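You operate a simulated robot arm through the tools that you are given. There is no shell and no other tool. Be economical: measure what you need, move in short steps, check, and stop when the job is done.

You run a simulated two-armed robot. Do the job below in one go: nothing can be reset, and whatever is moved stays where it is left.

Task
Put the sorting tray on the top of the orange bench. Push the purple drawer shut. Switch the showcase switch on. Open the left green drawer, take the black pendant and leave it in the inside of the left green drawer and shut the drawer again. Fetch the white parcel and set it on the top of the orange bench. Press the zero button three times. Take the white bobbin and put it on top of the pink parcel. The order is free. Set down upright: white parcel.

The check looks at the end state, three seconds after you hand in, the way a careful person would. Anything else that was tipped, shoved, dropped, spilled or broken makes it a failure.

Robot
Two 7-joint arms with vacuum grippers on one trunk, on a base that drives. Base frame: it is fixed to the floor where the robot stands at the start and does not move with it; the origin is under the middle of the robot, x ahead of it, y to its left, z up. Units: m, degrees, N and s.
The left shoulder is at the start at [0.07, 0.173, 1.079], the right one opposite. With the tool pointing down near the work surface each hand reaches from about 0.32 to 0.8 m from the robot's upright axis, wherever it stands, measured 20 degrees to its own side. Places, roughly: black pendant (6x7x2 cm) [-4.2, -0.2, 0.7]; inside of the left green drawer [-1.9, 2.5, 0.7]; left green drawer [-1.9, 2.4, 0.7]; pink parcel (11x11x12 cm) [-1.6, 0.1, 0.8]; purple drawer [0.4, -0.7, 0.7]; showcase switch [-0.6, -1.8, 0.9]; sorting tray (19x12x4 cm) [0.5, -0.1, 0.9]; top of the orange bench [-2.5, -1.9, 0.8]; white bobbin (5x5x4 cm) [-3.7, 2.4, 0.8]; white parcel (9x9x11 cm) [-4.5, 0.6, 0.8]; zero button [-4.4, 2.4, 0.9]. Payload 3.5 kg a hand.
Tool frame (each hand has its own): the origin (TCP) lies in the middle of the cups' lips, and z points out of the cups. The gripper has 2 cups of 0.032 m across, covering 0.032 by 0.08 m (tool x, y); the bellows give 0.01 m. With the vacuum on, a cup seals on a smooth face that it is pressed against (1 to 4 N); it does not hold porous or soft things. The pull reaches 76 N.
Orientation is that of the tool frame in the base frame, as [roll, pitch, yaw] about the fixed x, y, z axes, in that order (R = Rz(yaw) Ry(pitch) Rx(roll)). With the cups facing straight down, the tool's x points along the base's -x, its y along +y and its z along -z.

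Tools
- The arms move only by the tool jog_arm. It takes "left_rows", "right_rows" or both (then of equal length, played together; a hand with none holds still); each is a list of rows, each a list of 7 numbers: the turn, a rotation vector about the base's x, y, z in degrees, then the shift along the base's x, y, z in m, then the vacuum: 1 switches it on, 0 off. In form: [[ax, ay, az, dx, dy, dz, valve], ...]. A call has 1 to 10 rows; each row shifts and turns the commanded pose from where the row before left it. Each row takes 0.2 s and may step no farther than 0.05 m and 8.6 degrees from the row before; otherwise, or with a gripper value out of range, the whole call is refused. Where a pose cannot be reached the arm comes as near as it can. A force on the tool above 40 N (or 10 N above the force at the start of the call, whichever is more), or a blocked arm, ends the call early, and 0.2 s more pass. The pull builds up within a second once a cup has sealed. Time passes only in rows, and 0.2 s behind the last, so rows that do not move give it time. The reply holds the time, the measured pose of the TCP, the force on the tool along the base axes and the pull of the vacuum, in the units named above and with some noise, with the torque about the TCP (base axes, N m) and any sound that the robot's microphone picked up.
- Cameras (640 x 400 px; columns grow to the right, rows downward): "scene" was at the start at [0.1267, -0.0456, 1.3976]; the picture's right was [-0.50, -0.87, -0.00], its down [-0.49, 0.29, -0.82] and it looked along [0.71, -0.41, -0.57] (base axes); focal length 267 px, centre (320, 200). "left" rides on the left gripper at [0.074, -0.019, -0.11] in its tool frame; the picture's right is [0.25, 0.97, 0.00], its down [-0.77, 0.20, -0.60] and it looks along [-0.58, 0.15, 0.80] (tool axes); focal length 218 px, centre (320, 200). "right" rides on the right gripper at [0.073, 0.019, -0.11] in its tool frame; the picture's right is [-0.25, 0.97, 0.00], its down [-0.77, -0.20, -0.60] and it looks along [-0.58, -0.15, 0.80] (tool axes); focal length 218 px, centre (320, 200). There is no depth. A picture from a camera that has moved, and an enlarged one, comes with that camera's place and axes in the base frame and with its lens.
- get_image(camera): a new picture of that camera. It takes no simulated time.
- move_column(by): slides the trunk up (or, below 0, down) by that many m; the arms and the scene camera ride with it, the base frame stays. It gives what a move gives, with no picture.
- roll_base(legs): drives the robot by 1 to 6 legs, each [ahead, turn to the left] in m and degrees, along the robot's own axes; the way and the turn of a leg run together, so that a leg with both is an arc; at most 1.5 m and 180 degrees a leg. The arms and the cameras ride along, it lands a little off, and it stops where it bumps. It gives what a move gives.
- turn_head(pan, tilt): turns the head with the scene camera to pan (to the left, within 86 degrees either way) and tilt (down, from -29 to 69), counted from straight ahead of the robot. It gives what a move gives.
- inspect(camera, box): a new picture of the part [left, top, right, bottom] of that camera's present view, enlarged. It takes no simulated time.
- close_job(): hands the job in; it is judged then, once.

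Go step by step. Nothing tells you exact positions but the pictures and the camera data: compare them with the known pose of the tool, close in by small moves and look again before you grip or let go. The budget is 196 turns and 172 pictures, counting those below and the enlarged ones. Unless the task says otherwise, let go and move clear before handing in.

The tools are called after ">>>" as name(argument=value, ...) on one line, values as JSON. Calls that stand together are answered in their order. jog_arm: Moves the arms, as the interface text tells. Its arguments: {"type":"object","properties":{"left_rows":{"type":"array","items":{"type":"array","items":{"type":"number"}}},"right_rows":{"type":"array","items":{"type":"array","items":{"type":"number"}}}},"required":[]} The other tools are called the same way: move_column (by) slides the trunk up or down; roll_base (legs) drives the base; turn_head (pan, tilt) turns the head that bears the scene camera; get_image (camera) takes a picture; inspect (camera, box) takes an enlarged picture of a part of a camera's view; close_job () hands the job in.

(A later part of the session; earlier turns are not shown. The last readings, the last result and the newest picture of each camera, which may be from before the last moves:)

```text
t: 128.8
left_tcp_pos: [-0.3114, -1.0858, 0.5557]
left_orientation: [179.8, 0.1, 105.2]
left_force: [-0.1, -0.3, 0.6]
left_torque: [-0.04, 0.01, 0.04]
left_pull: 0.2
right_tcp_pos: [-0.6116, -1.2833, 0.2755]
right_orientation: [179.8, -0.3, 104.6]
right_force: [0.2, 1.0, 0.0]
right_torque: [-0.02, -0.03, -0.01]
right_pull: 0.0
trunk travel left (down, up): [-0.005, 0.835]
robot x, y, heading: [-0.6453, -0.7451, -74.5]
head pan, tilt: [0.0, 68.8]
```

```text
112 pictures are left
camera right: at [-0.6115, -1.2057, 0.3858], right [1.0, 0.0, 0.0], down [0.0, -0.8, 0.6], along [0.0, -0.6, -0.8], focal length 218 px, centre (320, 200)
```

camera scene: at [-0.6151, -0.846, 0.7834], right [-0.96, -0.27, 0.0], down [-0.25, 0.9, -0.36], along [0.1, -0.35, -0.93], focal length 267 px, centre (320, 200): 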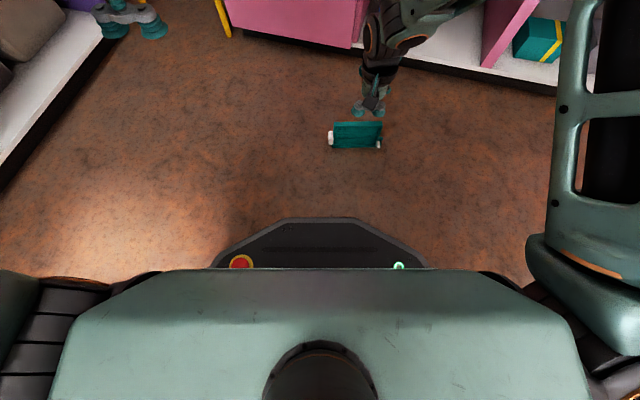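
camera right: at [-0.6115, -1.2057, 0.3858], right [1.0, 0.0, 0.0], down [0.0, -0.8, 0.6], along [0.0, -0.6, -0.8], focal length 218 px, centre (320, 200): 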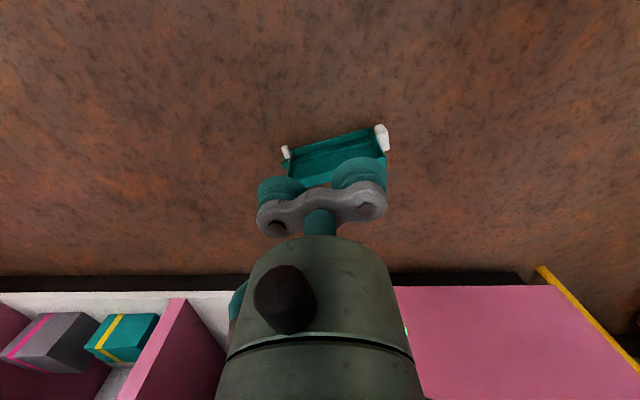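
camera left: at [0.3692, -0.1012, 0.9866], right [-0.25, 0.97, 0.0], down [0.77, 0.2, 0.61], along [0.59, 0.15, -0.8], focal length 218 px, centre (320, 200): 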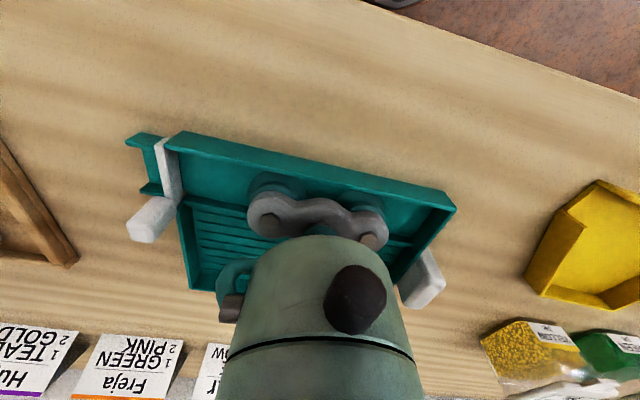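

I lower behind the tray's robot side to z≈0.075 and look.

>>> jog_arm(right_rows=[[0, 0, 0, 0.01, 0, -0.05, 0], [0, 0, 0, 0.01, 0, -0.05, 0], [0, 0, 0, 0, 0, -0.05, 0], [0, 0, 0, 0, 0, -0.048, 0]])

>>> inspect(camera="scene", box=[260, 50, 460, 200])

```text
refused: row 1 steps farther than a row can; nothing moved
```

```text
2.67 times, centred on (360, 125) of scene
camera zoom: at [-0.6151, -0.846, 0.7834], right [-0.96, -0.27, 0.0], down [-0.25, 0.9, -0.36], along [0.1, -0.35, -0.93], focal length 711 px, centre (213, 400)
```

zoom: 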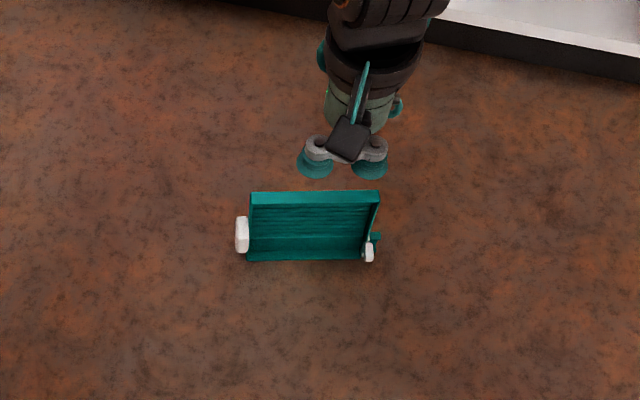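

>>> jog_arm(right_rows=[[0, 0, 0, 0.01, 0, -0.045, 0], [0, 0, 0, 0.01, 0, -0.045, 0], [0, 0, 0, 0, 0, -0.045, 0], [0, 0, 0, 0, 0, -0.045, 0], [0, 0, 0, 0, 0, -0.02, 0]])

>>> inspect(camera="scene", box=[260, 50, 460, 200])

>>> get_image(camera="right")

```text
t: 130.0
left_tcp_pos: [-0.3114, -1.0877, 0.5554]
left_orientation: [179.7, 0.0, 105.3]
left_force: [0.5, 0.0, -0.3]
left_torque: [-0.02, 0.01, 0.0]
left_pull: 0.0
right_tcp_pos: [-0.5934, -1.2837, 0.0733]
right_orientation: [179.7, -0.3, 104.7]
right_force: [1.1, 0.4, -0.2]
right_torque: [-0.01, 0.03, -0.03]
right_pull: 0.0
trunk travel left (down, up): [-0.005, 0.835]
robot x, y, heading: [-0.6465, -0.7457, -74.3]
head pan, tilt: [0.0, 68.8]
```

```text
2.67 times, centred on (360, 125) of scene
camera zoom: at [-0.615, -0.846, 0.7833], right [-0.96, -0.27, 0.0], down [-0.25, 0.9, -0.36], along [0.1, -0.35, -0.93], focal length 711 px, centre (213, 400)
```

zoom: 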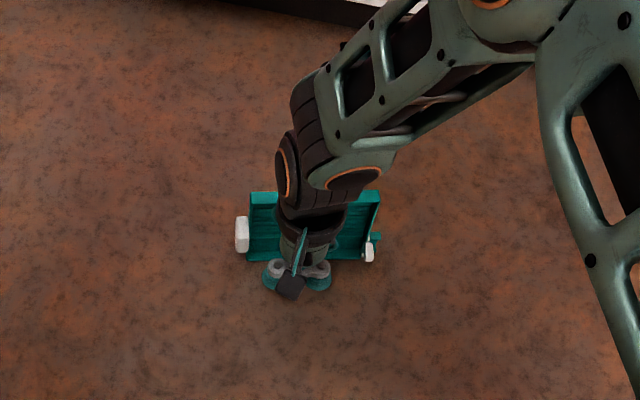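

```text
109 pictures are left
camera right: at [-0.5928, -1.207, 0.1832], right [1.0, 0.0, 0.0], down [0.0, -0.8, 0.6], along [0.0, -0.6, -0.8], focal length 218 px, centre (320, 200)
```

right: 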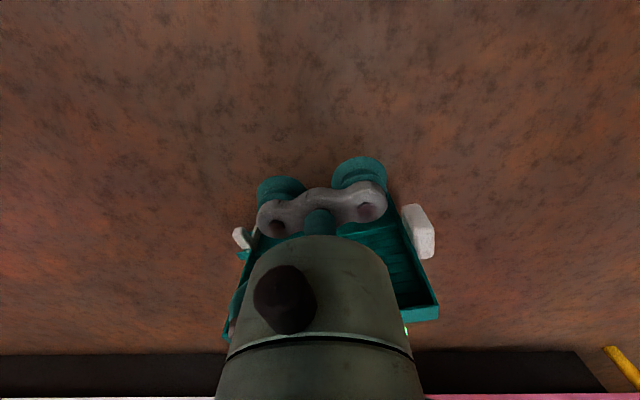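

The hand is behind the tray. I push forward gently.

>>> jog_arm(right_rows=[[0, 0, 0, 0.004, -0.0145, 0, 0], [0, 0, 0, 0.004, -0.0145, 0, 0], [0, 0, 0, 0.004, -0.0145, 0, 0], [0, 0, 0, 0.004, -0.0145, 0, 0]])

>>> inspect(camera="scene", box=[260, 50, 460, 200])

```text
t: 131.0
left_tcp_pos: [-0.3118, -1.086, 0.5553]
left_orientation: [179.7, 0.0, 105.2]
left_force: [0.3, -0.1, -0.6]
left_torque: [0.01, 0.02, 0.0]
left_pull: 0.0
right_tcp_pos: [-0.5767, -1.3419, 0.0724]
right_orientation: [179.7, -0.5, 104.8]
right_force: [0.2, -0.6, 0.1]
right_torque: [-0.03, 0.02, 0.03]
right_pull: 0.1
trunk travel left (down, up): [-0.005, 0.835]
robot x, y, heading: [-0.6432, -0.744, -74.3]
head pan, tilt: [0.0, 68.8]
```

```text
2.67 times, centred on (360, 125) of scene
camera zoom: at [-0.615, -0.846, 0.7833], right [-0.96, -0.27, 0.0], down [-0.25, 0.9, -0.36], along [0.1, -0.35, -0.93], focal length 711 px, centre (213, 400)
```

zoom: 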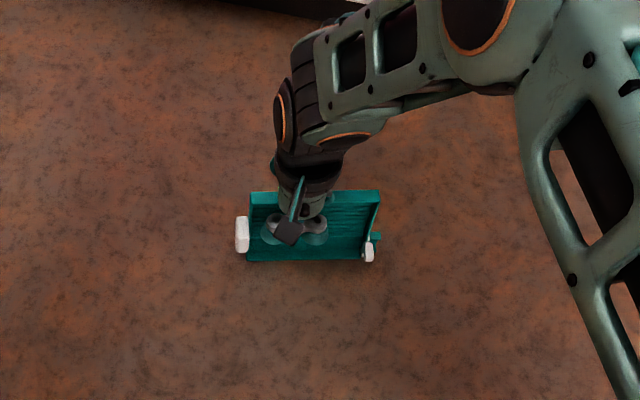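

>>> jog_arm(right_rows=[[0, 0, 0, 0.003, -0.01, 0, 0], [0, 0, 0, 0.003, -0.01, 0, 0], [0, 0, 0, 0.003, -0.01, 0, 0], [0, 0, 0, 0, 0, 0, 0]])

>>> inspect(camera="scene", box=[260, 50, 460, 200])

```text
t: 132.0
left_tcp_pos: [-0.3117, -1.0875, 0.5558]
left_orientation: [179.7, 0.0, 105.2]
left_force: [-0.2, 0.0, -0.4]
left_torque: [0.02, 0.0, -0.01]
left_pull: 0.1
right_tcp_pos: [-0.5669, -1.3727, 0.0725]
right_orientation: [179.6, -0.4, 104.6]
right_force: [-1.0, 0.9, 0.7]
right_torque: [-0.01, 0.02, -0.03]
right_pull: 0.0
trunk travel left (down, up): [-0.005, 0.835]
robot x, y, heading: [-0.6459, -0.7423, -74.1]
head pan, tilt: [0.0, 68.8]
```

```text
2.67 times, centred on (360, 125) of scene
camera zoom: at [-0.615, -0.8461, 0.7833], right [-0.96, -0.27, 0.0], down [-0.25, 0.9, -0.36], along [0.1, -0.35, -0.93], focal length 711 px, centre (213, 400)
```

zoom: 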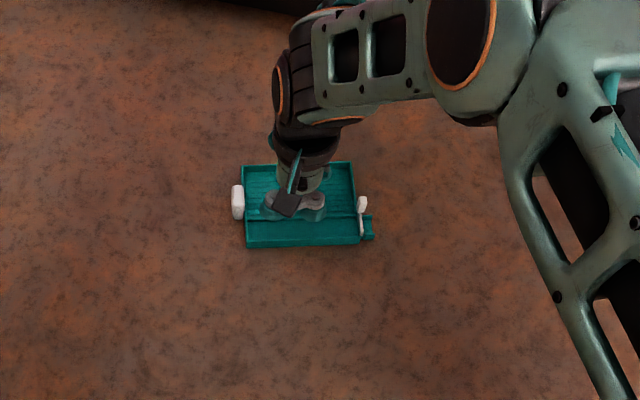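

The tray now lies face up on the floor. I raise the hand a little and measure the channel with the wrist camera.

>>> jog_arm(right_rows=[[0, 0, 0, 0, 0, 0.03, 0], [0, 0, 0, 0.008, -0.03, 0.005, 0], [0, 0, 0, 0, 0, 0, 0]])

>>> inspect(camera="right", box=[140, 0, 460, 200])

```text
t: 132.8
left_tcp_pos: [-0.3126, -1.0874, 0.5554]
left_orientation: [179.7, 0.1, 105.1]
left_force: [0.4, -1.0, 0.2]
left_torque: [0.02, 0.01, -0.05]
left_pull: 0.0
right_tcp_pos: [-0.5591, -1.403, 0.1085]
right_orientation: [179.7, -0.3, 104.6]
right_force: [0.4, 1.2, 0.6]
right_torque: [-0.01, 0.01, 0.04]
right_pull: 0.0
trunk travel left (down, up): [-0.005, 0.835]
robot x, y, heading: [-0.6411, -0.7408, -74.4]
head pan, tilt: [0.0, 68.8]
```

```text
2.00 times, centred on (300, 100) of right
camera zoom: at [-0.5596, -1.3265, 0.2194], right [1.0, 0.0, 0.0], down [0.0, -0.8, 0.6], along [0.0, -0.6, -0.8], focal length 436 px, centre (360, 400)
```

zoom: 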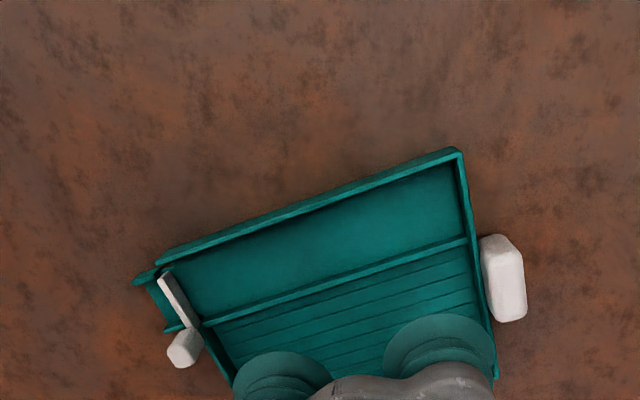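

The channel runs at about 18° and its centre is near (−0.581, −1.393). I turn the tool 3.3° to match, move over it, and check.

>>> jog_arm(right_rows=[[0, 0, 3.4, -0.022, 0.0095, 0, 0], [0, 0, 0, 0, 0, -0.04, 0], [0, 0, 0, 0, 0, -0.03, 0], [0, 0, 0, 0, 0, 0, 0], [0, 0, 0, 0, 0, 0, 0]])

>>> inspect(camera="right", box=[200, 100, 420, 250])

>>> inspect(camera="scene", box=[320, 95, 400, 155])

```text
t: 134.0
left_tcp_pos: [-0.3112, -1.0874, 0.5553]
left_orientation: [179.6, 0.0, 105.2]
left_force: [-0.6, 0.2, 0.8]
left_torque: [-0.02, -0.01, 0.0]
left_pull: 0.1
right_tcp_pos: [-0.5807, -1.3934, 0.0395]
right_orientation: [179.7, -0.2, 108.1]
right_force: [-0.9, -0.8, -0.2]
right_torque: [0.02, 0.0, 0.03]
right_pull: 0.0
trunk travel left (down, up): [-0.005, 0.835]
robot x, y, heading: [-0.6379, -0.7423, -74.2]
head pan, tilt: [0.0, 68.8]
```

```text
2.67 times, centred on (310, 175) of right
camera zoom: at [-0.5862, -1.3162, 0.1494], right [1.0, 0.06, 0.0], down [0.05, -0.8, 0.6], along [0.04, -0.6, -0.8], focal length 582 px, centre (347, 267)
```

zoom: 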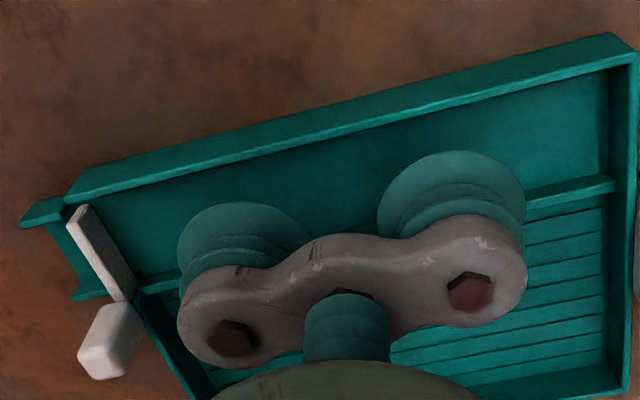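

```text
6.67 times, centred on (360, 125) of scene
camera zoom: at [-0.615, -0.8461, 0.7833], right [-0.96, -0.27, 0.0], down [-0.25, 0.9, -0.36], along [0.1, -0.35, -0.93], focal length 1778 px, centre (53, 700)
```

zoom: 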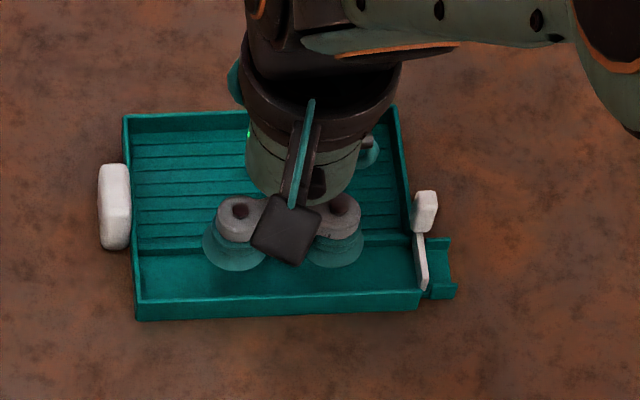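

Alignment looks right. I descend with vacuum on.

>>> jog_arm(right_rows=[[0, 0, 0, 0, 0, -0.015, 1], [0, 0, 0, 0, 0, -0.01, 1], [0, 0, 0, 0, 0, -0.005, 1], [0, 0, 0, 0, 0, -0.002, 1], [0, 0, 0, 0, 0, 0, 1], [0, 0, 0, 0, 0, 0, 1]])

```text
t: 135.4
left_tcp_pos: [-0.3126, -1.0873, 0.5557]
left_orientation: [179.7, 0.0, 105.3]
left_force: [-0.6, 0.7, -0.5]
left_torque: [-0.01, 0.02, 0.01]
left_pull: 0.0
right_tcp_pos: [-0.5801, -1.3923, 0.0063]
right_orientation: [179.7, -0.3, 108.1]
right_force: [2.3, -1.0, 3.1]
right_torque: [0.06, 0.05, -0.03]
right_pull: 0.0
trunk travel left (down, up): [-0.005, 0.835]
robot x, y, heading: [-0.6479, -0.7433, -74.4]
head pan, tilt: [0.0, 68.8]
```

Contact is on the near-wall side; I shift 1.2 mm away from it.

>>> jog_arm(right_rows=[[0, 0, 0, 0, 0, 0.006, 1], [0, 0, 0, 0.0004, -0.0012, 0, 1], [0, 0, 0, 0, 0, -0.005, 1], [0, 0, 0, 0, 0, -0.003, 1], [0, 0, 0, 0, 0, 0, 1], [0, 0, 0, 0, 0, 0, 1]])

```text
t: 136.8
left_tcp_pos: [-0.3111, -1.0858, 0.5557]
left_orientation: [179.7, 0.0, 105.2]
left_force: [0.1, 0.0, -0.8]
left_torque: [0.03, -0.01, -0.01]
left_pull: 0.1
right_tcp_pos: [-0.5813, -1.3946, 0.0042]
right_orientation: [179.7, -0.3, 108.0]
right_force: [-0.7, 0.8, 2.5]
right_torque: [-0.05, -0.04, 0.03]
right_pull: 0.2
trunk travel left (down, up): [-0.005, 0.835]
robot x, y, heading: [-0.6461, -0.7393, -74.4]
head pan, tilt: [0.0, 68.8]
```

>>> jog_arm(right_rows=[[0, 0, 0, 0, 0, 0.005, 1], [0, 0, 0, -0.0003, 0.0007, 0, 1], [0, 0, 0, 0, 0, -0.005, 1], [0, 0, 0, 0, 0, -0.0015, 1], [0, 0, 0, 0, 0, 0, 1], [0, 0, 0, 0, 0, 0, 1], [0, 0, 0, 0, 0, 0, 1]])

```text
t: 138.4
left_tcp_pos: [-0.3126, -1.0871, 0.5557]
left_orientation: [179.7, 0.1, 105.3]
left_force: [-0.1, 0.7, -0.8]
left_torque: [0.0, -0.02, -0.01]
left_pull: 0.1
right_tcp_pos: [-0.5798, -1.3926, 0.0032]
right_orientation: [179.6, -0.3, 108.0]
right_force: [-0.2, 0.2, 1.2]
right_torque: [-0.02, 0.01, 0.01]
right_pull: 0.0
trunk travel left (down, up): [-0.005, 0.835]
robot x, y, heading: [-0.6432, -0.7422, -74.2]
head pan, tilt: [0.0, 68.8]
```

>>> jog_arm(right_rows=[[0, 0, 0, 0, 0, -0.0015, 1], [0, 0, 0, 0, 0, 0, 1], [0, 0, 0, 0, 0, -0.001, 1], [0, 0, 0, 0, 0, 0, 1], [0, 0, 0, 0, 0, 0, 1]])

```text
t: 139.6
left_tcp_pos: [-0.3115, -1.0867, 0.5551]
left_orientation: [179.6, 0.1, 105.3]
left_force: [-0.6, -0.5, 0.5]
left_torque: [0.02, -0.04, 0.03]
left_pull: 0.0
right_tcp_pos: [-0.5803, -1.3927, 0.0017]
right_orientation: [179.7, -0.3, 108.2]
right_force: [1.1, -2.1, 3.2]
right_torque: [-0.02, 0.01, 0.01]
right_pull: 0.1
trunk travel left (down, up): [-0.005, 0.835]
robot x, y, heading: [-0.6417, -0.745, -74.2]
head pan, tilt: [0.0, 68.8]
```

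>>> jog_arm(right_rows=[[0, 0, 0, 0.0002, -0.0006, 0, 1], [0, 0, 0, 0, 0, 0, 1], [0, 0, 0, 0, 0, -0.001, 1], [0, 0, 0, 0, 0, 0, 1], [0, 0, 0, 0, 0, 0, 1]])

>>> inspect(camera="right", box=[200, 100, 420, 250])

```text
t: 140.8
left_tcp_pos: [-0.3105, -1.0858, 0.5544]
left_orientation: [179.7, 0.0, 105.2]
left_force: [-1.0, -0.9, 0.1]
left_torque: [-0.03, -0.02, -0.03]
left_pull: 0.0
right_tcp_pos: [-0.5816, -1.3934, -0.0007]
right_orientation: [179.7, -0.3, 107.9]
right_force: [-1.9, 0.7, 4.7]
right_torque: [-0.06, -0.04, -0.03]
right_pull: 0.1
trunk travel left (down, up): [-0.005, 0.835]
robot x, y, heading: [-0.6413, -0.7446, -74.4]
head pan, tilt: [0.0, 68.8]
```

```text
2.67 times, centred on (310, 175) of right
camera zoom: at [-0.5855, -1.3166, 0.1096], right [1.0, 0.06, 0.0], down [0.05, -0.8, 0.6], along [0.04, -0.6, -0.8], focal length 582 px, centre (347, 267)
```

zoom: 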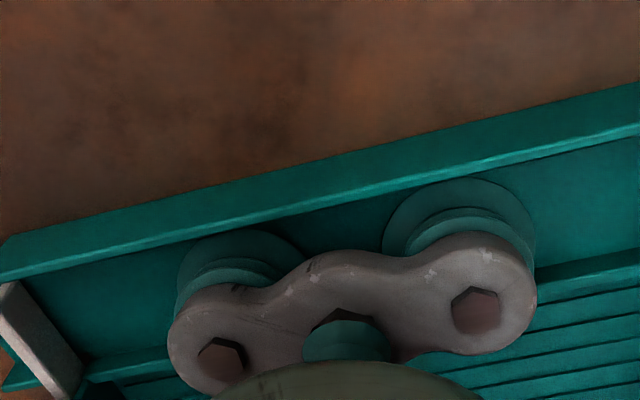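

>>> jog_arm(right_rows=[[0, 0, 0, 0, 0, 0.005, 1], [0, 0, 0, -0.0003, 0.0007, 0, 1], [0, 0, 0, 0, 0, -0.005, 1], [0, 0, 0, 0, 0, -0.002, 1], [0, 0, 0, 0, 0, -0.001, 1], [0, 0, 0, 0, 0, 0, 1], [0, 0, 0, 0, 0, 0, 1], [0, 0, 0, 0, 0, 0, 1]])

```text
t: 142.6
left_tcp_pos: [-0.3106, -1.0865, 0.5561]
left_orientation: [179.7, 0.0, 105.1]
left_force: [-0.3, -0.4, -0.1]
left_torque: [0.02, -0.02, 0.01]
left_pull: 0.2
right_tcp_pos: [-0.581, -1.3927, -0.0034]
right_orientation: [179.7, -0.3, 108.0]
right_force: [2.2, -1.1, 5.8]
right_torque: [0.01, 0.06, 0.03]
right_pull: 0.1
trunk travel left (down, up): [-0.005, 0.835]
robot x, y, heading: [-0.6443, -0.7427, -74.5]
head pan, tilt: [0.0, 68.8]
```

>>> jog_arm(right_rows=[[0, 0, 0, 0, 0, -0.0015, 1], [0, 0, 0, 0, 0, 0, 1], [0, 0, 0, 0, 0, -0.001, 1], [0, 0, 0, 0, 0, 0, 1], [0, 0, 0, 0, 0, 0, 1], [0, 0, 0, 0, 0, 0, 1]])

```text
t: 144.0
left_tcp_pos: [-0.3123, -1.0859, 0.5574]
left_orientation: [179.7, 0.2, 105.2]
left_force: [0.2, 0.1, -0.5]
left_torque: [0.0, -0.02, 0.01]
left_pull: 0.0
right_tcp_pos: [-0.5817, -1.394, -0.0038]
right_orientation: [179.7, -0.2, 108.2]
right_force: [-1.3, 10.2, 27.7]
right_torque: [-0.34, -0.04, -0.03]
right_pull: 0.0
trunk travel left (down, up): [-0.005, 0.835]
robot x, y, heading: [-0.6485, -0.7447, -74.5]
head pan, tilt: [0.0, 68.8]
```

>>> jog_arm(right_rows=[[0, 0, 0, 0, 0, 0.008, 1], [0, 0, 0, -0.0004, 0.001, 0, 1], [0, 0, 0, 0, 0, -0.005, 1], [0, 0, 0, 0, 0, -0.002, 1], [0, 0, 0, 0, 0, -0.001, 1], [0, 0, 0, 0, 0, 0, 1], [0, 0, 0, 0, 0, 0, 1], [0, 0, 0, 0, 0, 0, 1]])

```text
t: 145.8
left_tcp_pos: [-0.3114, -1.0867, 0.5562]
left_orientation: [179.7, 0.1, 105.2]
left_force: [-1.4, 0.7, 0.4]
left_torque: [-0.02, -0.04, 0.02]
left_pull: 0.0
right_tcp_pos: [-0.5818, -1.3921, -0.0035]
right_orientation: [179.8, -0.2, 108.0]
right_force: [-4.7, 7.4, 25.7]
right_torque: [-0.22, -0.15, -0.04]
right_pull: 0.0
trunk travel left (down, up): [-0.005, 0.835]
robot x, y, heading: [-0.6491, -0.7434, -74.7]
head pan, tilt: [0.0, 68.8]
```

>>> jog_arm(right_rows=[[0, 0, 0, 0, 0, 0.01, 1], [0, 0, 0, -0.0004, 0.0011, 0, 1], [0, 0, 0, 0, 0, -0.006, 1], [0, 0, 0, 0, 0, -0.003, 1], [0, 0, 0, 0, 0, -0.001, 1], [0, 0, 0, 0, 0, 0, 1], [0, 0, 0, 0, 0, 0, 1], [0, 0, 0, 0, 0, 0, 1]])

>>> inspect(camera="right", box=[200, 100, 420, 250])

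```text
t: 147.6
left_tcp_pos: [-0.3112, -1.0854, 0.5564]
left_orientation: [179.8, 0.0, 105.3]
left_force: [0.1, 0.1, 0.6]
left_torque: [0.0, -0.01, -0.01]
left_pull: 0.0
right_tcp_pos: [-0.5816, -1.3918, -0.0033]
right_orientation: [179.7, 0.0, 108.0]
right_force: [-1.4, 8.5, 26.2]
right_torque: [-0.28, -0.05, 0.04]
right_pull: 0.1
trunk travel left (down, up): [-0.005, 0.835]
robot x, y, heading: [-0.6464, -0.7442, -74.0]
head pan, tilt: [0.0, 68.8]
```

```text
2.67 times, centred on (310, 175) of right
camera zoom: at [-0.5855, -1.3149, 0.1057], right [1.0, 0.06, 0.0], down [0.05, -0.8, 0.6], along [0.04, -0.6, -0.8], focal length 582 px, centre (347, 267)
```

zoom: 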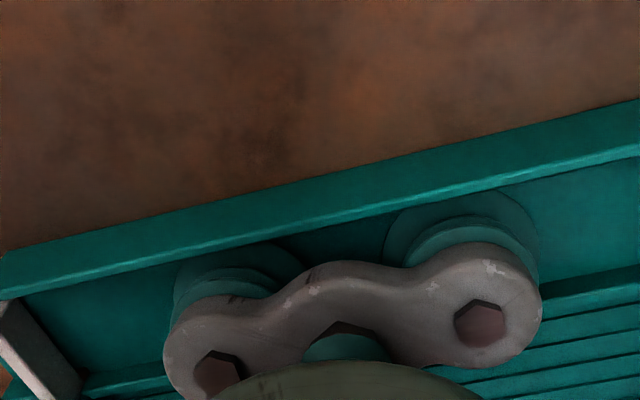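

>>> jog_arm(right_rows=[[0, 0, 0, 0, 0, 0.0025, 1], [0, 0, 0, -0.0003, 0.0009, 0, 1], [0, 0, 0, 0, 0, 0, 1], [0, 0, 0, 0, 0, 0, 1], [0, 0, 0, 0, 0, 0, 1], [0, 0, 0, 0, 0, 0, 1]])

```text
t: 149.0
left_tcp_pos: [-0.3118, -1.0873, 0.5562]
left_orientation: [179.7, 0.0, 105.2]
left_force: [-0.2, 0.2, 0.4]
left_torque: [0.0, -0.03, 0.04]
left_pull: 0.0
right_tcp_pos: [-0.5817, -1.3902, -0.0032]
right_orientation: [179.7, -0.2, 108.0]
right_force: [2.3, -2.2, 5.5]
right_torque: [0.01, 0.04, -0.01]
right_pull: 0.1
trunk travel left (down, up): [-0.005, 0.835]
robot x, y, heading: [-0.6448, -0.745, -74.2]
head pan, tilt: [0.0, 68.8]
```

>>> jog_arm(right_rows=[[0, 0, 0, 0, 0, -0.001, 1], [0, 0, 0, 0, 0, 0, 1], [0, 0, 0, 0, 0, 0, 1], [0, 0, 0, 0, 0, 0, 1]])

```text
t: 150.0
left_tcp_pos: [-0.3123, -1.0865, 0.5557]
left_orientation: [179.7, 0.0, 105.2]
left_force: [0.0, -0.1, 0.3]
left_torque: [0.05, 0.01, 0.02]
left_pull: 0.2
right_tcp_pos: [-0.5831, -1.3906, -0.0039]
right_orientation: [179.7, -0.4, 108.0]
right_force: [-3.6, 3.0, 12.0]
right_torque: [-0.09, -0.1, -0.04]
right_pull: 0.2
trunk travel left (down, up): [-0.005, 0.835]
robot x, y, heading: [-0.6452, -0.7434, -74.5]
head pan, tilt: [0.0, 68.8]
```

>>> jog_arm(right_rows=[[0, 0, 0, 0, 0, 0.001, 1], [0, 0, 0, -0.0002, 0.0007, 0, 1], [0, 0, 0, 0, 0, -0.001, 1], [0, 0, 0, 0, 0, 0, 1], [0, 0, 0, 0, 0, 0, 1], [0, 0, 0, 0, 0, 0, 1]])

```text
t: 151.4
left_tcp_pos: [-0.3116, -1.0879, 0.556]
left_orientation: [179.7, 0.1, 105.3]
left_force: [0.4, -0.3, 0.6]
left_torque: [0.02, 0.0, 0.0]
left_pull: 0.1
right_tcp_pos: [-0.5827, -1.3901, -0.0045]
right_orientation: [179.7, -0.4, 108.0]
right_force: [-2.8, -1.7, 11.9]
right_torque: [0.0, -0.09, -0.06]
right_pull: 0.1
trunk travel left (down, up): [-0.005, 0.835]
robot x, y, heading: [-0.6461, -0.7452, -74.3]
head pan, tilt: [0.0, 68.8]
```

>>> jog_arm(right_rows=[[0, 0, 0, 0, 0, 0.003, 1], [-0.5, 0.15, 0, 0, 0.0004, 0, 1], [0, 0, 0, 0, 0, -0.003, 1], [0, 0, 0, 0, 0, 0, 1], [0, 0, 0, 0, 0, 0, 1], [0, 0, 0, 0, 0, 0, 1]])

```text
t: 152.8
left_tcp_pos: [-0.3114, -1.0865, 0.5563]
left_orientation: [179.7, 0.0, 105.3]
left_force: [-0.3, -0.4, -0.7]
left_torque: [-0.02, -0.01, 0.04]
left_pull: 0.0
right_tcp_pos: [-0.5819, -1.3886, -0.004]
right_orientation: [180.0, 0.2, 108.1]
right_force: [2.4, 0.7, 10.0]
right_torque: [-0.06, 0.06, 0.07]
right_pull: 0.1
trunk travel left (down, up): [-0.005, 0.835]
robot x, y, heading: [-0.6455, -0.7421, -74.3]
head pan, tilt: [0.0, 68.8]
```

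I scan slowly across in sub-millimetre steps while lightly pressed.

>>> jog_arm(right_rows=[[0, 0, 0, -0.0001, 0.0003, 0, 1], [0, 0, 0, -0.0001, 0.0003, 0, 1], [0, 0, 0, -0.0001, 0.0003, 0, 1], [0, 0, 0, -0.0001, 0.0003, 0, 1], [0, 0, 0, -0.0001, 0.0003, 0, 1], [0, 0, 0, -0.0001, 0.0003, 0, 1], [0, 0, 0, 0, 0, -0.001, 1], [0, 0, 0, 0, 0, 0, 1], [0, 0, 0, 0, 0, 0, 1]])

```text
t: 154.8
left_tcp_pos: [-0.3118, -1.0857, 0.5563]
left_orientation: [179.7, 0.1, 105.2]
left_force: [1.3, -0.4, 0.4]
left_torque: [0.01, -0.02, 0.02]
left_pull: 0.0
right_tcp_pos: [-0.582, -1.3871, -0.0046]
right_orientation: [-179.9, 0.3, 108.0]
right_force: [-3.9, 4.6, 22.5]
right_torque: [0.1, 0.21, 0.17]
right_pull: 75.9
trunk travel left (down, up): [-0.005, 0.835]
robot x, y, heading: [-0.6456, -0.7448, -74.4]
head pan, tilt: [0.0, 68.8]
```

Sealed. I lift the tray, pull it back a little, and raise the trunk.

>>> jog_arm(right_rows=[[0, 0, 0, 0, 0, 0.02, 1], [0, 0, 0, 0, 0, 0.04, 1], [0, 0, 0, 0, 0, 0.04, 1], [0, 0, 0, -0.01, 0.03, 0.03, 1], [0, 0, 0, -0.01, 0.03, 0.03, 1], [0, 0, 0, 0, 0, 0.04, 1], [0, 0, 0, 0, 0, 0.04, 1]])

>>> get_image(camera="right")

>>> move_column(by=0.4)

>>> move_column(by=0.17)

```text
t: 156.4
left_tcp_pos: [-0.3114, -1.0879, 0.5554]
left_orientation: [179.7, 0.0, 105.3]
left_force: [-0.2, -0.4, 0.7]
left_torque: [-0.01, -0.02, 0.0]
left_pull: 0.1
right_tcp_pos: [-0.6031, -1.326, 0.2324]
right_orientation: [-180.0, 0.0, 108.0]
right_force: [0.2, 0.8, -1.3]
right_torque: [-0.16, -0.06, 0.04]
right_pull: 75.3
trunk travel left (down, up): [-0.005, 0.835]
robot x, y, heading: [-0.645, -0.7439, -74.5]
head pan, tilt: [0.0, 68.8]
```

```text
101 pictures are left
camera right: at [-0.6075, -1.2492, 0.3415], right [1.0, 0.06, 0.0], down [0.05, -0.8, 0.6], along [0.04, -0.6, -0.8], focal length 218 px, centre (320, 200)
```

right: 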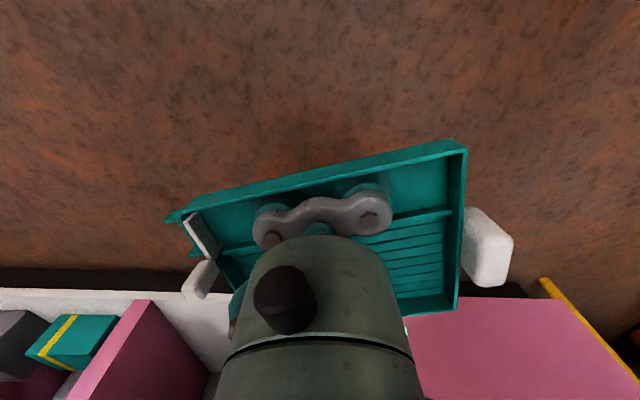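

```text
t: 160.3
left_tcp_pos: [-0.3114, -1.0874, 0.9553]
left_orientation: [179.8, 0.0, 105.2]
left_force: [1.3, -0.2, 0.2]
left_torque: [0.02, -0.03, -0.02]
left_pull: 0.1
right_tcp_pos: [-0.6025, -1.3289, 0.6314]
right_orientation: [-180.0, 0.0, 107.9]
right_force: [-0.1, -0.1, -0.3]
right_torque: [-0.14, -0.03, 0.0]
right_pull: 75.8
trunk travel left (down, up): [-0.405, 0.435]
robot x, y, heading: [-0.6432, -0.7441, -74.4]
head pan, tilt: [0.0, 68.8]
```

```text
t: 162.2
left_tcp_pos: [-0.3121, -1.0861, 1.1242]
left_orientation: [179.6, 0.0, 105.3]
left_force: [0.5, -0.5, 0.7]
left_torque: [-0.01, 0.02, 0.0]
left_pull: 0.1
right_tcp_pos: [-0.6017, -1.3273, 0.8015]
right_orientation: [-180.0, 0.0, 108.0]
right_force: [-0.6, 0.1, -1.8]
right_torque: [-0.16, -0.05, -0.04]
right_pull: 75.7
trunk travel left (down, up): [-0.575, 0.265]
robot x, y, heading: [-0.6466, -0.7432, -74.4]
head pan, tilt: [0.0, 68.8]
```

The tray is held. I raise it high and first switch on the showcase with the free left hand since it is right here.

>>> jog_arm(right_rows=[[0, 0, 0, 0, 0.02, 0.045, 1], [0, 0, 0, 0, 0.02, 0.045, 1], [0, 0, 0, 0, 0.02, 0.045, 1], [0, 0, 0, 0, 0.02, 0.045, 1], [0, 0, 0, 0, 0.02, 0.045, 1], [0, 0, 0, 0, 0, 0.05, 1], [0, 0, 0, 0, 0, 0.05, 1], [0, 0, 0, 0, 0, 0.05, 1]])

>>> roll_base(legs=[[0, -26.6], [0.45, 0], [0, 11]])

>>> turn_head(pan=10, tilt=40)

>>> get_image(camera="scene")

```text
t: 164.0
left_tcp_pos: [-0.311, -1.086, 1.1247]
left_orientation: [179.8, -0.1, 105.2]
left_force: [0.2, 0.5, 0.0]
left_torque: [0.0, 0.0, -0.02]
left_pull: 0.1
right_tcp_pos: [-0.6017, -1.2263, 1.1782]
right_orientation: [179.9, 0.2, 108.0]
right_force: [0.3, 0.9, -0.5]
right_torque: [-0.04, -0.02, 0.01]
right_pull: 75.6
trunk travel left (down, up): [-0.575, 0.265]
robot x, y, heading: [-0.6393, -0.7421, -74.0]
head pan, tilt: [0.0, 68.8]
```

```text
t: 168.8
left_tcp_pos: [-0.5066, -1.6087, 1.1254]
left_orientation: [179.7, 0.0, 89.3]
left_force: [-0.3, -0.7, 0.4]
left_torque: [-0.03, 0.0, 0.02]
left_pull: 0.0
right_tcp_pos: [-0.823, -1.6638, 1.1753]
right_orientation: [-180.0, 0.1, 92.1]
right_force: [0.5, -0.3, -1.3]
right_torque: [-0.05, 0.01, -0.02]
right_pull: 75.5
trunk travel left (down, up): [-0.575, 0.265]
robot x, y, heading: [-0.7319, -1.1869, -90.4]
head pan, tilt: [0.0, 68.8]
```

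```text
t: 169.7
left_tcp_pos: [-0.5069, -1.6082, 1.1252]
left_orientation: [179.7, -0.1, 89.3]
left_force: [0.2, -0.4, 0.4]
left_torque: [-0.01, 0.01, 0.01]
left_pull: 0.0
right_tcp_pos: [-0.8237, -1.6639, 1.1769]
right_orientation: [-179.9, 0.1, 92.1]
right_force: [-0.9, 0.4, -0.4]
right_torque: [-0.07, 0.02, 0.04]
right_pull: 75.1
trunk travel left (down, up): [-0.575, 0.265]
robot x, y, heading: [-0.7307, -1.1871, -90.4]
head pan, tilt: [10.0, 40.0]
```

```text
100 pictures are left
camera scene: at [-0.7176, -1.3211, 1.3893], right [-0.99, -0.17, 0.0], down [-0.11, 0.63, -0.77], along [0.13, -0.75, -0.64], focal length 267 px, centre (320, 200)
```

scene: 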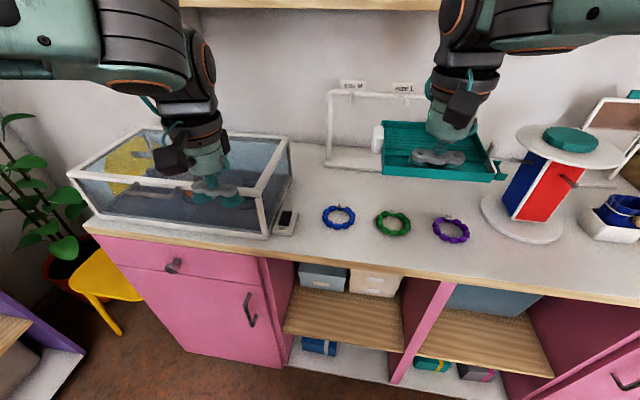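

>>> inspect(camera="scene", box=[260, 195, 320, 250])

>>> get_image(camera="left")

```text
7.27 times, centred on (290, 222) of scene
camera zoom: at [-0.7176, -1.3211, 1.3893], right [-0.99, -0.17, 0.0], down [-0.11, 0.63, -0.77], along [0.13, -0.75, -0.64], focal length 1939 px, centre (538, 36)
```

zoom: 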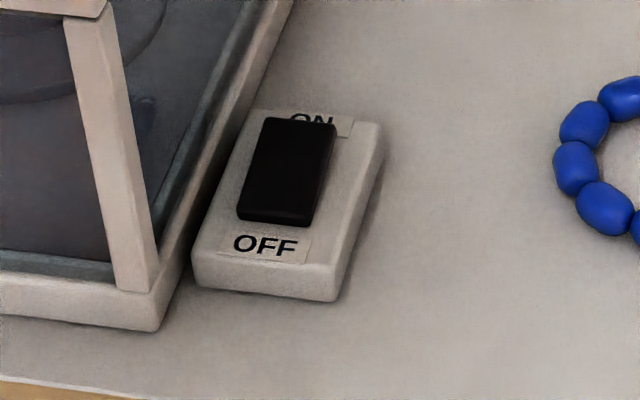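

```text
98 pictures are left
camera left: at [-0.5256, -1.5351, 1.2362], right [0.97, 0.24, 0.01], down [0.19, -0.77, 0.6], along [0.15, -0.59, -0.8], focal length 218 px, centre (320, 200)
```

left: 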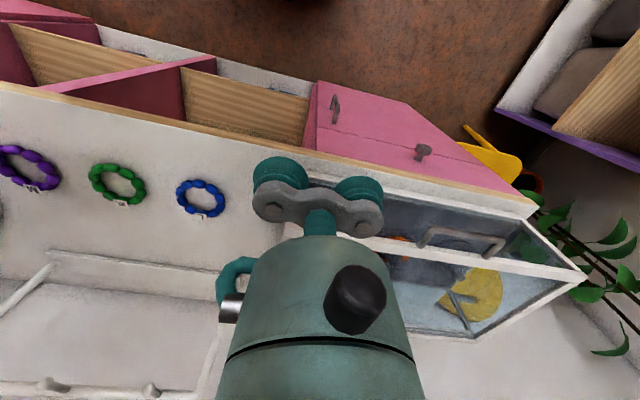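

The rocker lies near (−0.52, −1.86), ON at its far end. I bring the left hand so that only its showcase-side cup will press the far end.

>>> jog_arm(left_rows=[[0, 0, 0, -0.007, -0.046, 0, 0], [0, 0, 0, -0.006, -0.046, 0, 0], [0, 0, 0, -0.006, -0.046, 0, 0], [0, 0, 0, -0.006, -0.046, 0, 0], [0, 0, 0, -0.006, -0.046, 0, 0], [0, 0, 0, -0.006, -0.046, 0, 0], [0, 0, 0, 0, 0, -0.05, 0], [0, 0, 0, 0, 0, -0.05, 0], [0, 0, 0, 0, 0, -0.05, 0], [0, 0, 0, 0, 0, -0.03, 0]])

>>> inspect(camera="left", box=[180, 60, 460, 240])

>>> inspect(camera="scene", box=[230, 140, 350, 250])

```text
t: 171.6
left_tcp_pos: [-0.5419, -1.8854, 1.0303]
left_orientation: [179.8, 1.3, 89.4]
left_force: [-2.8, 7.5, 20.2]
left_torque: [-0.21, -0.6, 0.21]
left_pull: 0.0
right_tcp_pos: [-0.8241, -1.6624, 1.1774]
right_orientation: [-180.0, 0.2, 92.1]
right_force: [-0.2, 0.6, -1.2]
right_torque: [0.01, 0.01, -0.01]
right_pull: 75.7
trunk travel left (down, up): [-0.575, 0.265]
robot x, y, heading: [-0.734, -1.186, -90.4]
head pan, tilt: [10.0, 40.0]
stopped in row 9 (left hand): the force on the tool passed its limit at 75 N (the readings are from after the stop); the commanded pose is now the measured one
```

```text
2.22 times, centred on (320, 150) of left
camera zoom: at [-0.562, -1.8091, 1.1405], right [0.97, 0.24, 0.0], down [0.19, -0.76, 0.62], along [0.15, -0.6, -0.78], focal length 485 px, centre (320, 311)
```

zoom: 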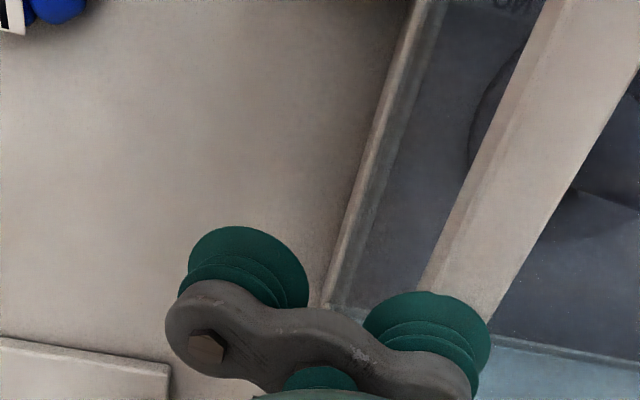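

```text
3.64 times, centred on (290, 195) of scene
camera zoom: at [-0.7184, -1.3179, 1.39], right [-0.99, -0.17, 0.0], down [-0.11, 0.63, -0.77], along [0.13, -0.76, -0.64], focal length 970 px, centre (429, 218)
```

zoom: 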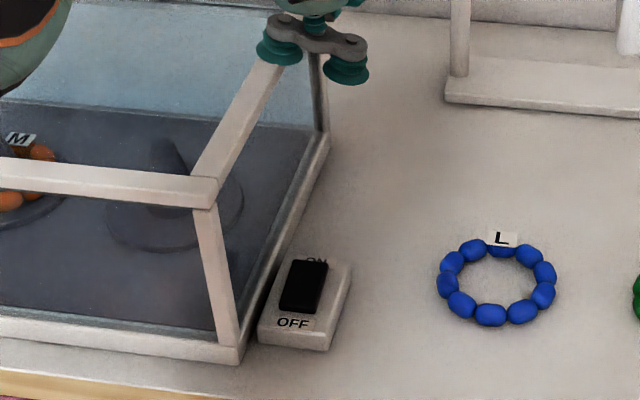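

The cup met the showcase's top frame, so I back up, straighten, and shift away from the case before descending.

>>> jog_arm(left_rows=[[0, 0, 0, 0, 0, 0.02, 0], [1.3, 0.2, 0, -0.017, 0, 0.01, 0], [0, 0, 0, 0, 0, 0, 0]])

>>> get_image(camera="scene")

>>> inspect(camera="left", box=[180, 60, 460, 240])

```text
t: 172.4
left_tcp_pos: [-0.5593, -1.8873, 1.0567]
left_orientation: [180.0, -0.5, 89.4]
left_force: [0.2, 0.5, 0.0]
left_torque: [-0.02, 0.02, 0.01]
left_pull: 0.0
right_tcp_pos: [-0.8235, -1.6651, 1.1763]
right_orientation: [-179.9, 0.0, 92.1]
right_force: [-0.2, 0.4, -1.5]
right_torque: [-0.03, 0.03, -0.01]
right_pull: 75.7
trunk travel left (down, up): [-0.575, 0.265]
robot x, y, heading: [-0.733, -1.186, -90.4]
head pan, tilt: [10.0, 40.0]
```

```text
95 pictures are left
camera scene: at [-0.7167, -1.3215, 1.3893], right [-0.99, -0.17, 0.0], down [-0.11, 0.63, -0.77], along [0.13, -0.75, -0.64], focal length 267 px, centre (320, 200)
```

scene: 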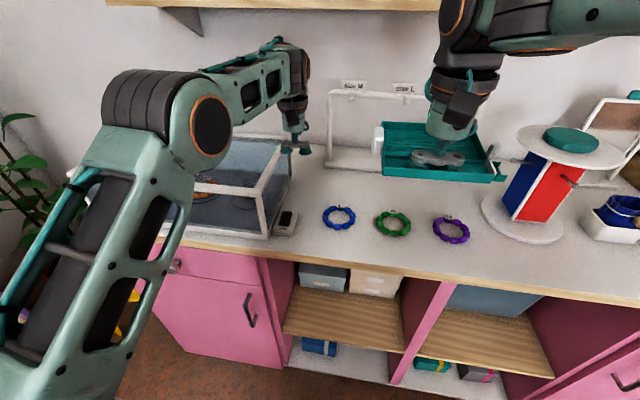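

```text
2.22 times, centred on (320, 150) of left
camera zoom: at [-0.5771, -1.8145, 1.1692], right [0.97, 0.24, 0.0], down [0.19, -0.78, 0.6], along [0.15, -0.58, -0.8], focal length 485 px, centre (320, 311)
```

zoom: 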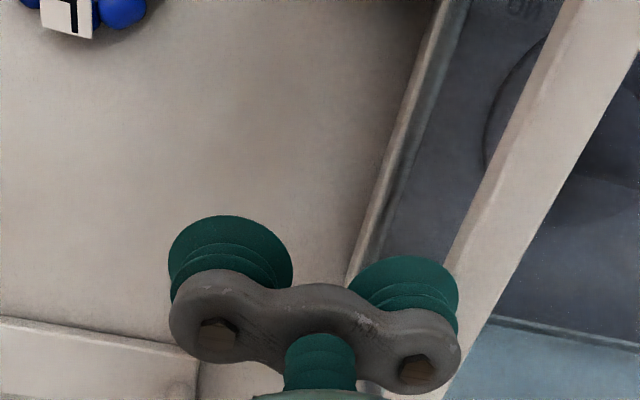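

The switch is actually higher and nearer: rocker around (−0.552, −1.774, 0.93). I correct and look again.

>>> jog_arm(left_rows=[[0, 0, 0, -0.009, 0.046, 0, 0], [0, 0, 0, -0.008, 0.046, 0, 0], [0, 0, 0, 0, 0, -0.04, 0], [0, 0, 0, 0, 0, -0.04, 0], [0, 0, 0, 0, 0, 0, 0]])

>>> inspect(camera="left", box=[180, 60, 460, 240])

>>> inspect(camera="scene", box=[250, 170, 340, 250])

```text
t: 173.6
left_tcp_pos: [-0.5768, -1.7935, 0.9776]
left_orientation: [180.0, -0.3, 89.3]
left_force: [-0.4, 0.2, -1.0]
left_torque: [0.01, -0.03, 0.0]
left_pull: 0.2
right_tcp_pos: [-0.8223, -1.6634, 1.177]
right_orientation: [180.0, 0.1, 92.1]
right_force: [0.7, -0.1, -0.6]
right_torque: [-0.04, -0.04, 0.04]
right_pull: 75.8
trunk travel left (down, up): [-0.575, 0.265]
robot x, y, heading: [-0.7314, -1.1866, -90.1]
head pan, tilt: [10.0, 40.0]
```

```text
2.22 times, centred on (320, 150) of left
camera zoom: at [-0.5953, -1.7204, 1.0895], right [0.97, 0.24, 0.0], down [0.19, -0.78, 0.6], along [0.15, -0.58, -0.8], focal length 485 px, centre (320, 311)
```

zoom: 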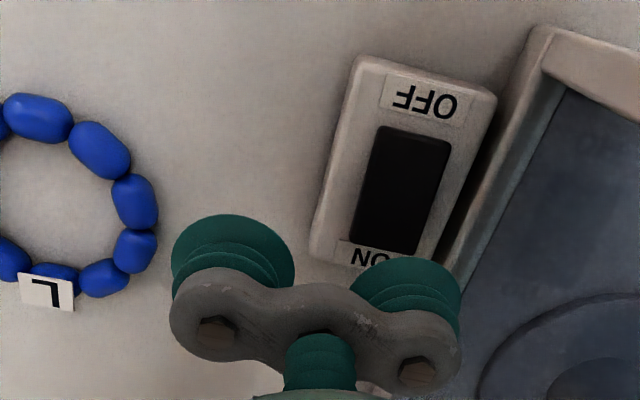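

```text
5.00 times, centred on (295, 210) of scene
camera zoom: at [-0.7174, -1.3205, 1.3895], right [-0.99, -0.17, 0.0], down [-0.11, 0.63, -0.77], along [0.13, -0.76, -0.64], focal length 1333 px, centre (445, 150)
```

zoom: 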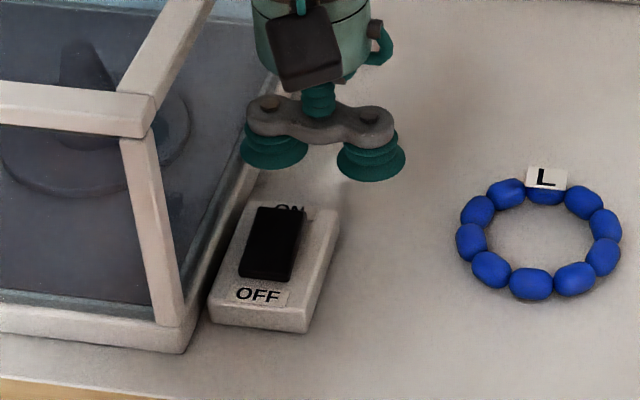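

Now well located: the ON end is at (−0.55, −1.80, 0.935), right under the cup. I press down.

>>> jog_arm(left_rows=[[0, 0, 0, 0, -0.004, -0.02, 0], [0, 0, 0, 0, 0, -0.012, 0], [0, 0, 0, 0, 0, -0.008, 0], [0, 0, 0, 0, 0, -0.005, 0], [0, 0, 0, 0, 0, -0.004, 0], [0, 0, 0, 0, 0, 0, 0]])

>>> inspect(camera="scene", box=[250, 170, 340, 250])

```text
t: 175.0
left_tcp_pos: [-0.5764, -1.8001, 0.928]
left_orientation: [-179.9, -0.3, 89.3]
left_force: [-0.2, -0.5, -0.4]
left_torque: [-0.02, -0.02, -0.01]
left_pull: 0.1
right_tcp_pos: [-0.8237, -1.6635, 1.1767]
right_orientation: [-180.0, 0.0, 92.0]
right_force: [0.1, 0.7, -1.9]
right_torque: [-0.01, 0.01, 0.02]
right_pull: 75.7
trunk travel left (down, up): [-0.575, 0.265]
robot x, y, heading: [-0.7305, -1.1875, -90.3]
head pan, tilt: [10.0, 40.0]
```

```text
5.00 times, centred on (295, 210) of scene
camera zoom: at [-0.7174, -1.3211, 1.3894], right [-0.99, -0.17, 0.0], down [-0.11, 0.63, -0.77], along [0.13, -0.75, -0.64], focal length 1333 px, centre (445, 150)
```

zoom: 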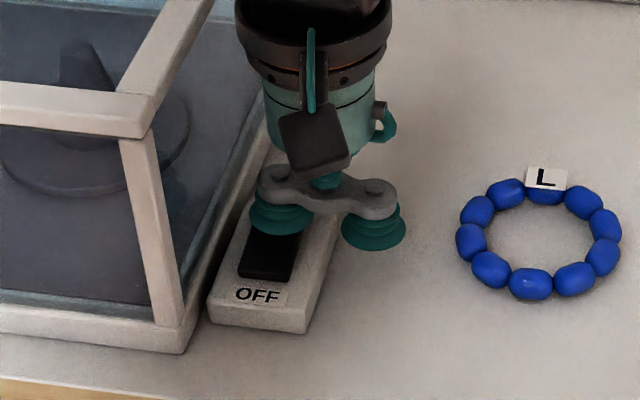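

>>> jog_arm(left_rows=[[0, 0, 0, 0, 0, -0.005, 0], [0, 0, 0, 0, 0, -0.005, 0], [0, 0, 0, 0, 0, -0.004, 0], [0, 0, 0, 0, 0, 0, 0]])

```text
t: 176.0
left_tcp_pos: [-0.5778, -1.8, 0.9151]
left_orientation: [179.8, -0.2, 89.2]
left_force: [-7.4, -5.1, 6.9]
left_torque: [0.16, -0.23, -0.08]
left_pull: 0.0
right_tcp_pos: [-0.8245, -1.6641, 1.1751]
right_orientation: [179.8, 0.0, 92.2]
right_force: [0.2, 0.3, -0.7]
right_torque: [-0.05, 0.01, -0.05]
right_pull: 75.7
trunk travel left (down, up): [-0.575, 0.265]
robot x, y, heading: [-0.7302, -1.187, -90.5]
head pan, tilt: [10.0, 40.0]
```

>>> jog_arm(left_rows=[[0, 0, 0, 0, 0, -0.003, 0], [0, 0, 0, 0, 0, -0.003, 0], [0, 0, 0, 0, 0, 0, 0]])

>>> inspect(camera="scene", box=[250, 170, 340, 250])

```text
t: 176.8
left_tcp_pos: [-0.5787, -1.8005, 0.9104]
left_orientation: [179.8, -0.1, 89.3]
left_force: [-8.4, -18.2, 29.1]
left_torque: [0.58, -0.56, -0.35]
left_pull: 0.0
right_tcp_pos: [-0.826, -1.6639, 1.1772]
right_orientation: [179.8, 0.0, 92.1]
right_force: [0.1, 0.3, -1.3]
right_torque: [-0.04, 0.02, 0.04]
right_pull: 75.3
trunk travel left (down, up): [-0.575, 0.265]
robot x, y, heading: [-0.7322, -1.1881, -90.1]
head pan, tilt: [10.0, 40.0]
```

```text
5.00 times, centred on (295, 210) of scene
camera zoom: at [-0.7202, -1.3206, 1.3898], right [-0.99, -0.17, 0.0], down [-0.11, 0.63, -0.77], along [0.13, -0.76, -0.64], focal length 1333 px, centre (445, 150)
```

zoom: 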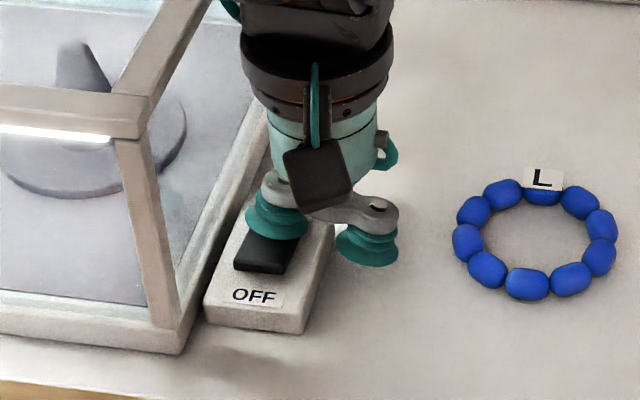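

The showcase light came on. I lift the hand straight up and check that it stays on.

>>> jog_arm(left_rows=[[0, 0, 0, 0, 0, 0.01, 0], [0, 0, 0, 0, 0, 0.04, 0], [0, 0, 0, -0.01, 0, 0.04, 0], [0, 0, 0, -0.02, 0, 0.04, 0], [0, 0, 0, 0, 0, 0.05, 0], [0, 0, 0, 0, 0.03, 0.04, 0], [0, 0, 0, 0, 0.05, 0, 0], [0, 0, 0, 0, 0.05, 0, 0], [0, 0, 0, 0.02, 0.04, 0, 0]])

>>> get_image(camera="scene")

```text
t: 178.8
left_tcp_pos: [-0.585, -1.6272, 1.1301]
left_orientation: [-179.9, -0.3, 89.3]
left_force: [0.2, 0.6, 0.0]
left_torque: [0.0, 0.02, -0.04]
left_pull: 0.1
right_tcp_pos: [-0.8219, -1.6639, 1.1766]
right_orientation: [-179.8, 0.1, 92.3]
right_force: [0.8, -0.1, -0.7]
right_torque: [-0.04, 0.05, 0.02]
right_pull: 75.1
trunk travel left (down, up): [-0.575, 0.265]
robot x, y, heading: [-0.735, -1.1853, -90.3]
head pan, tilt: [10.0, 40.0]
```

```text
89 pictures are left
camera scene: at [-0.714, -1.3202, 1.3895], right [-0.99, -0.17, 0.0], down [-0.11, 0.63, -0.77], along [0.13, -0.76, -0.64], focal length 267 px, centre (320, 200)
```

scene: 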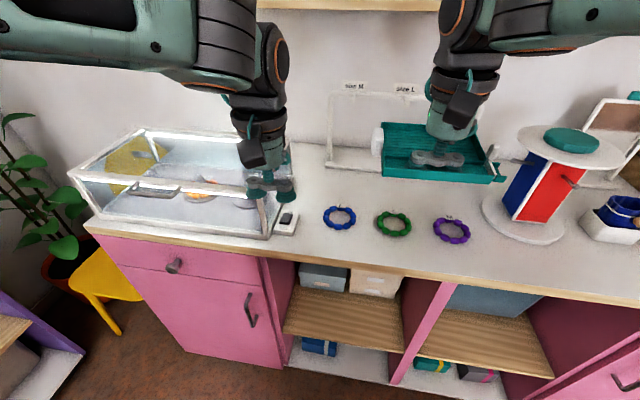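

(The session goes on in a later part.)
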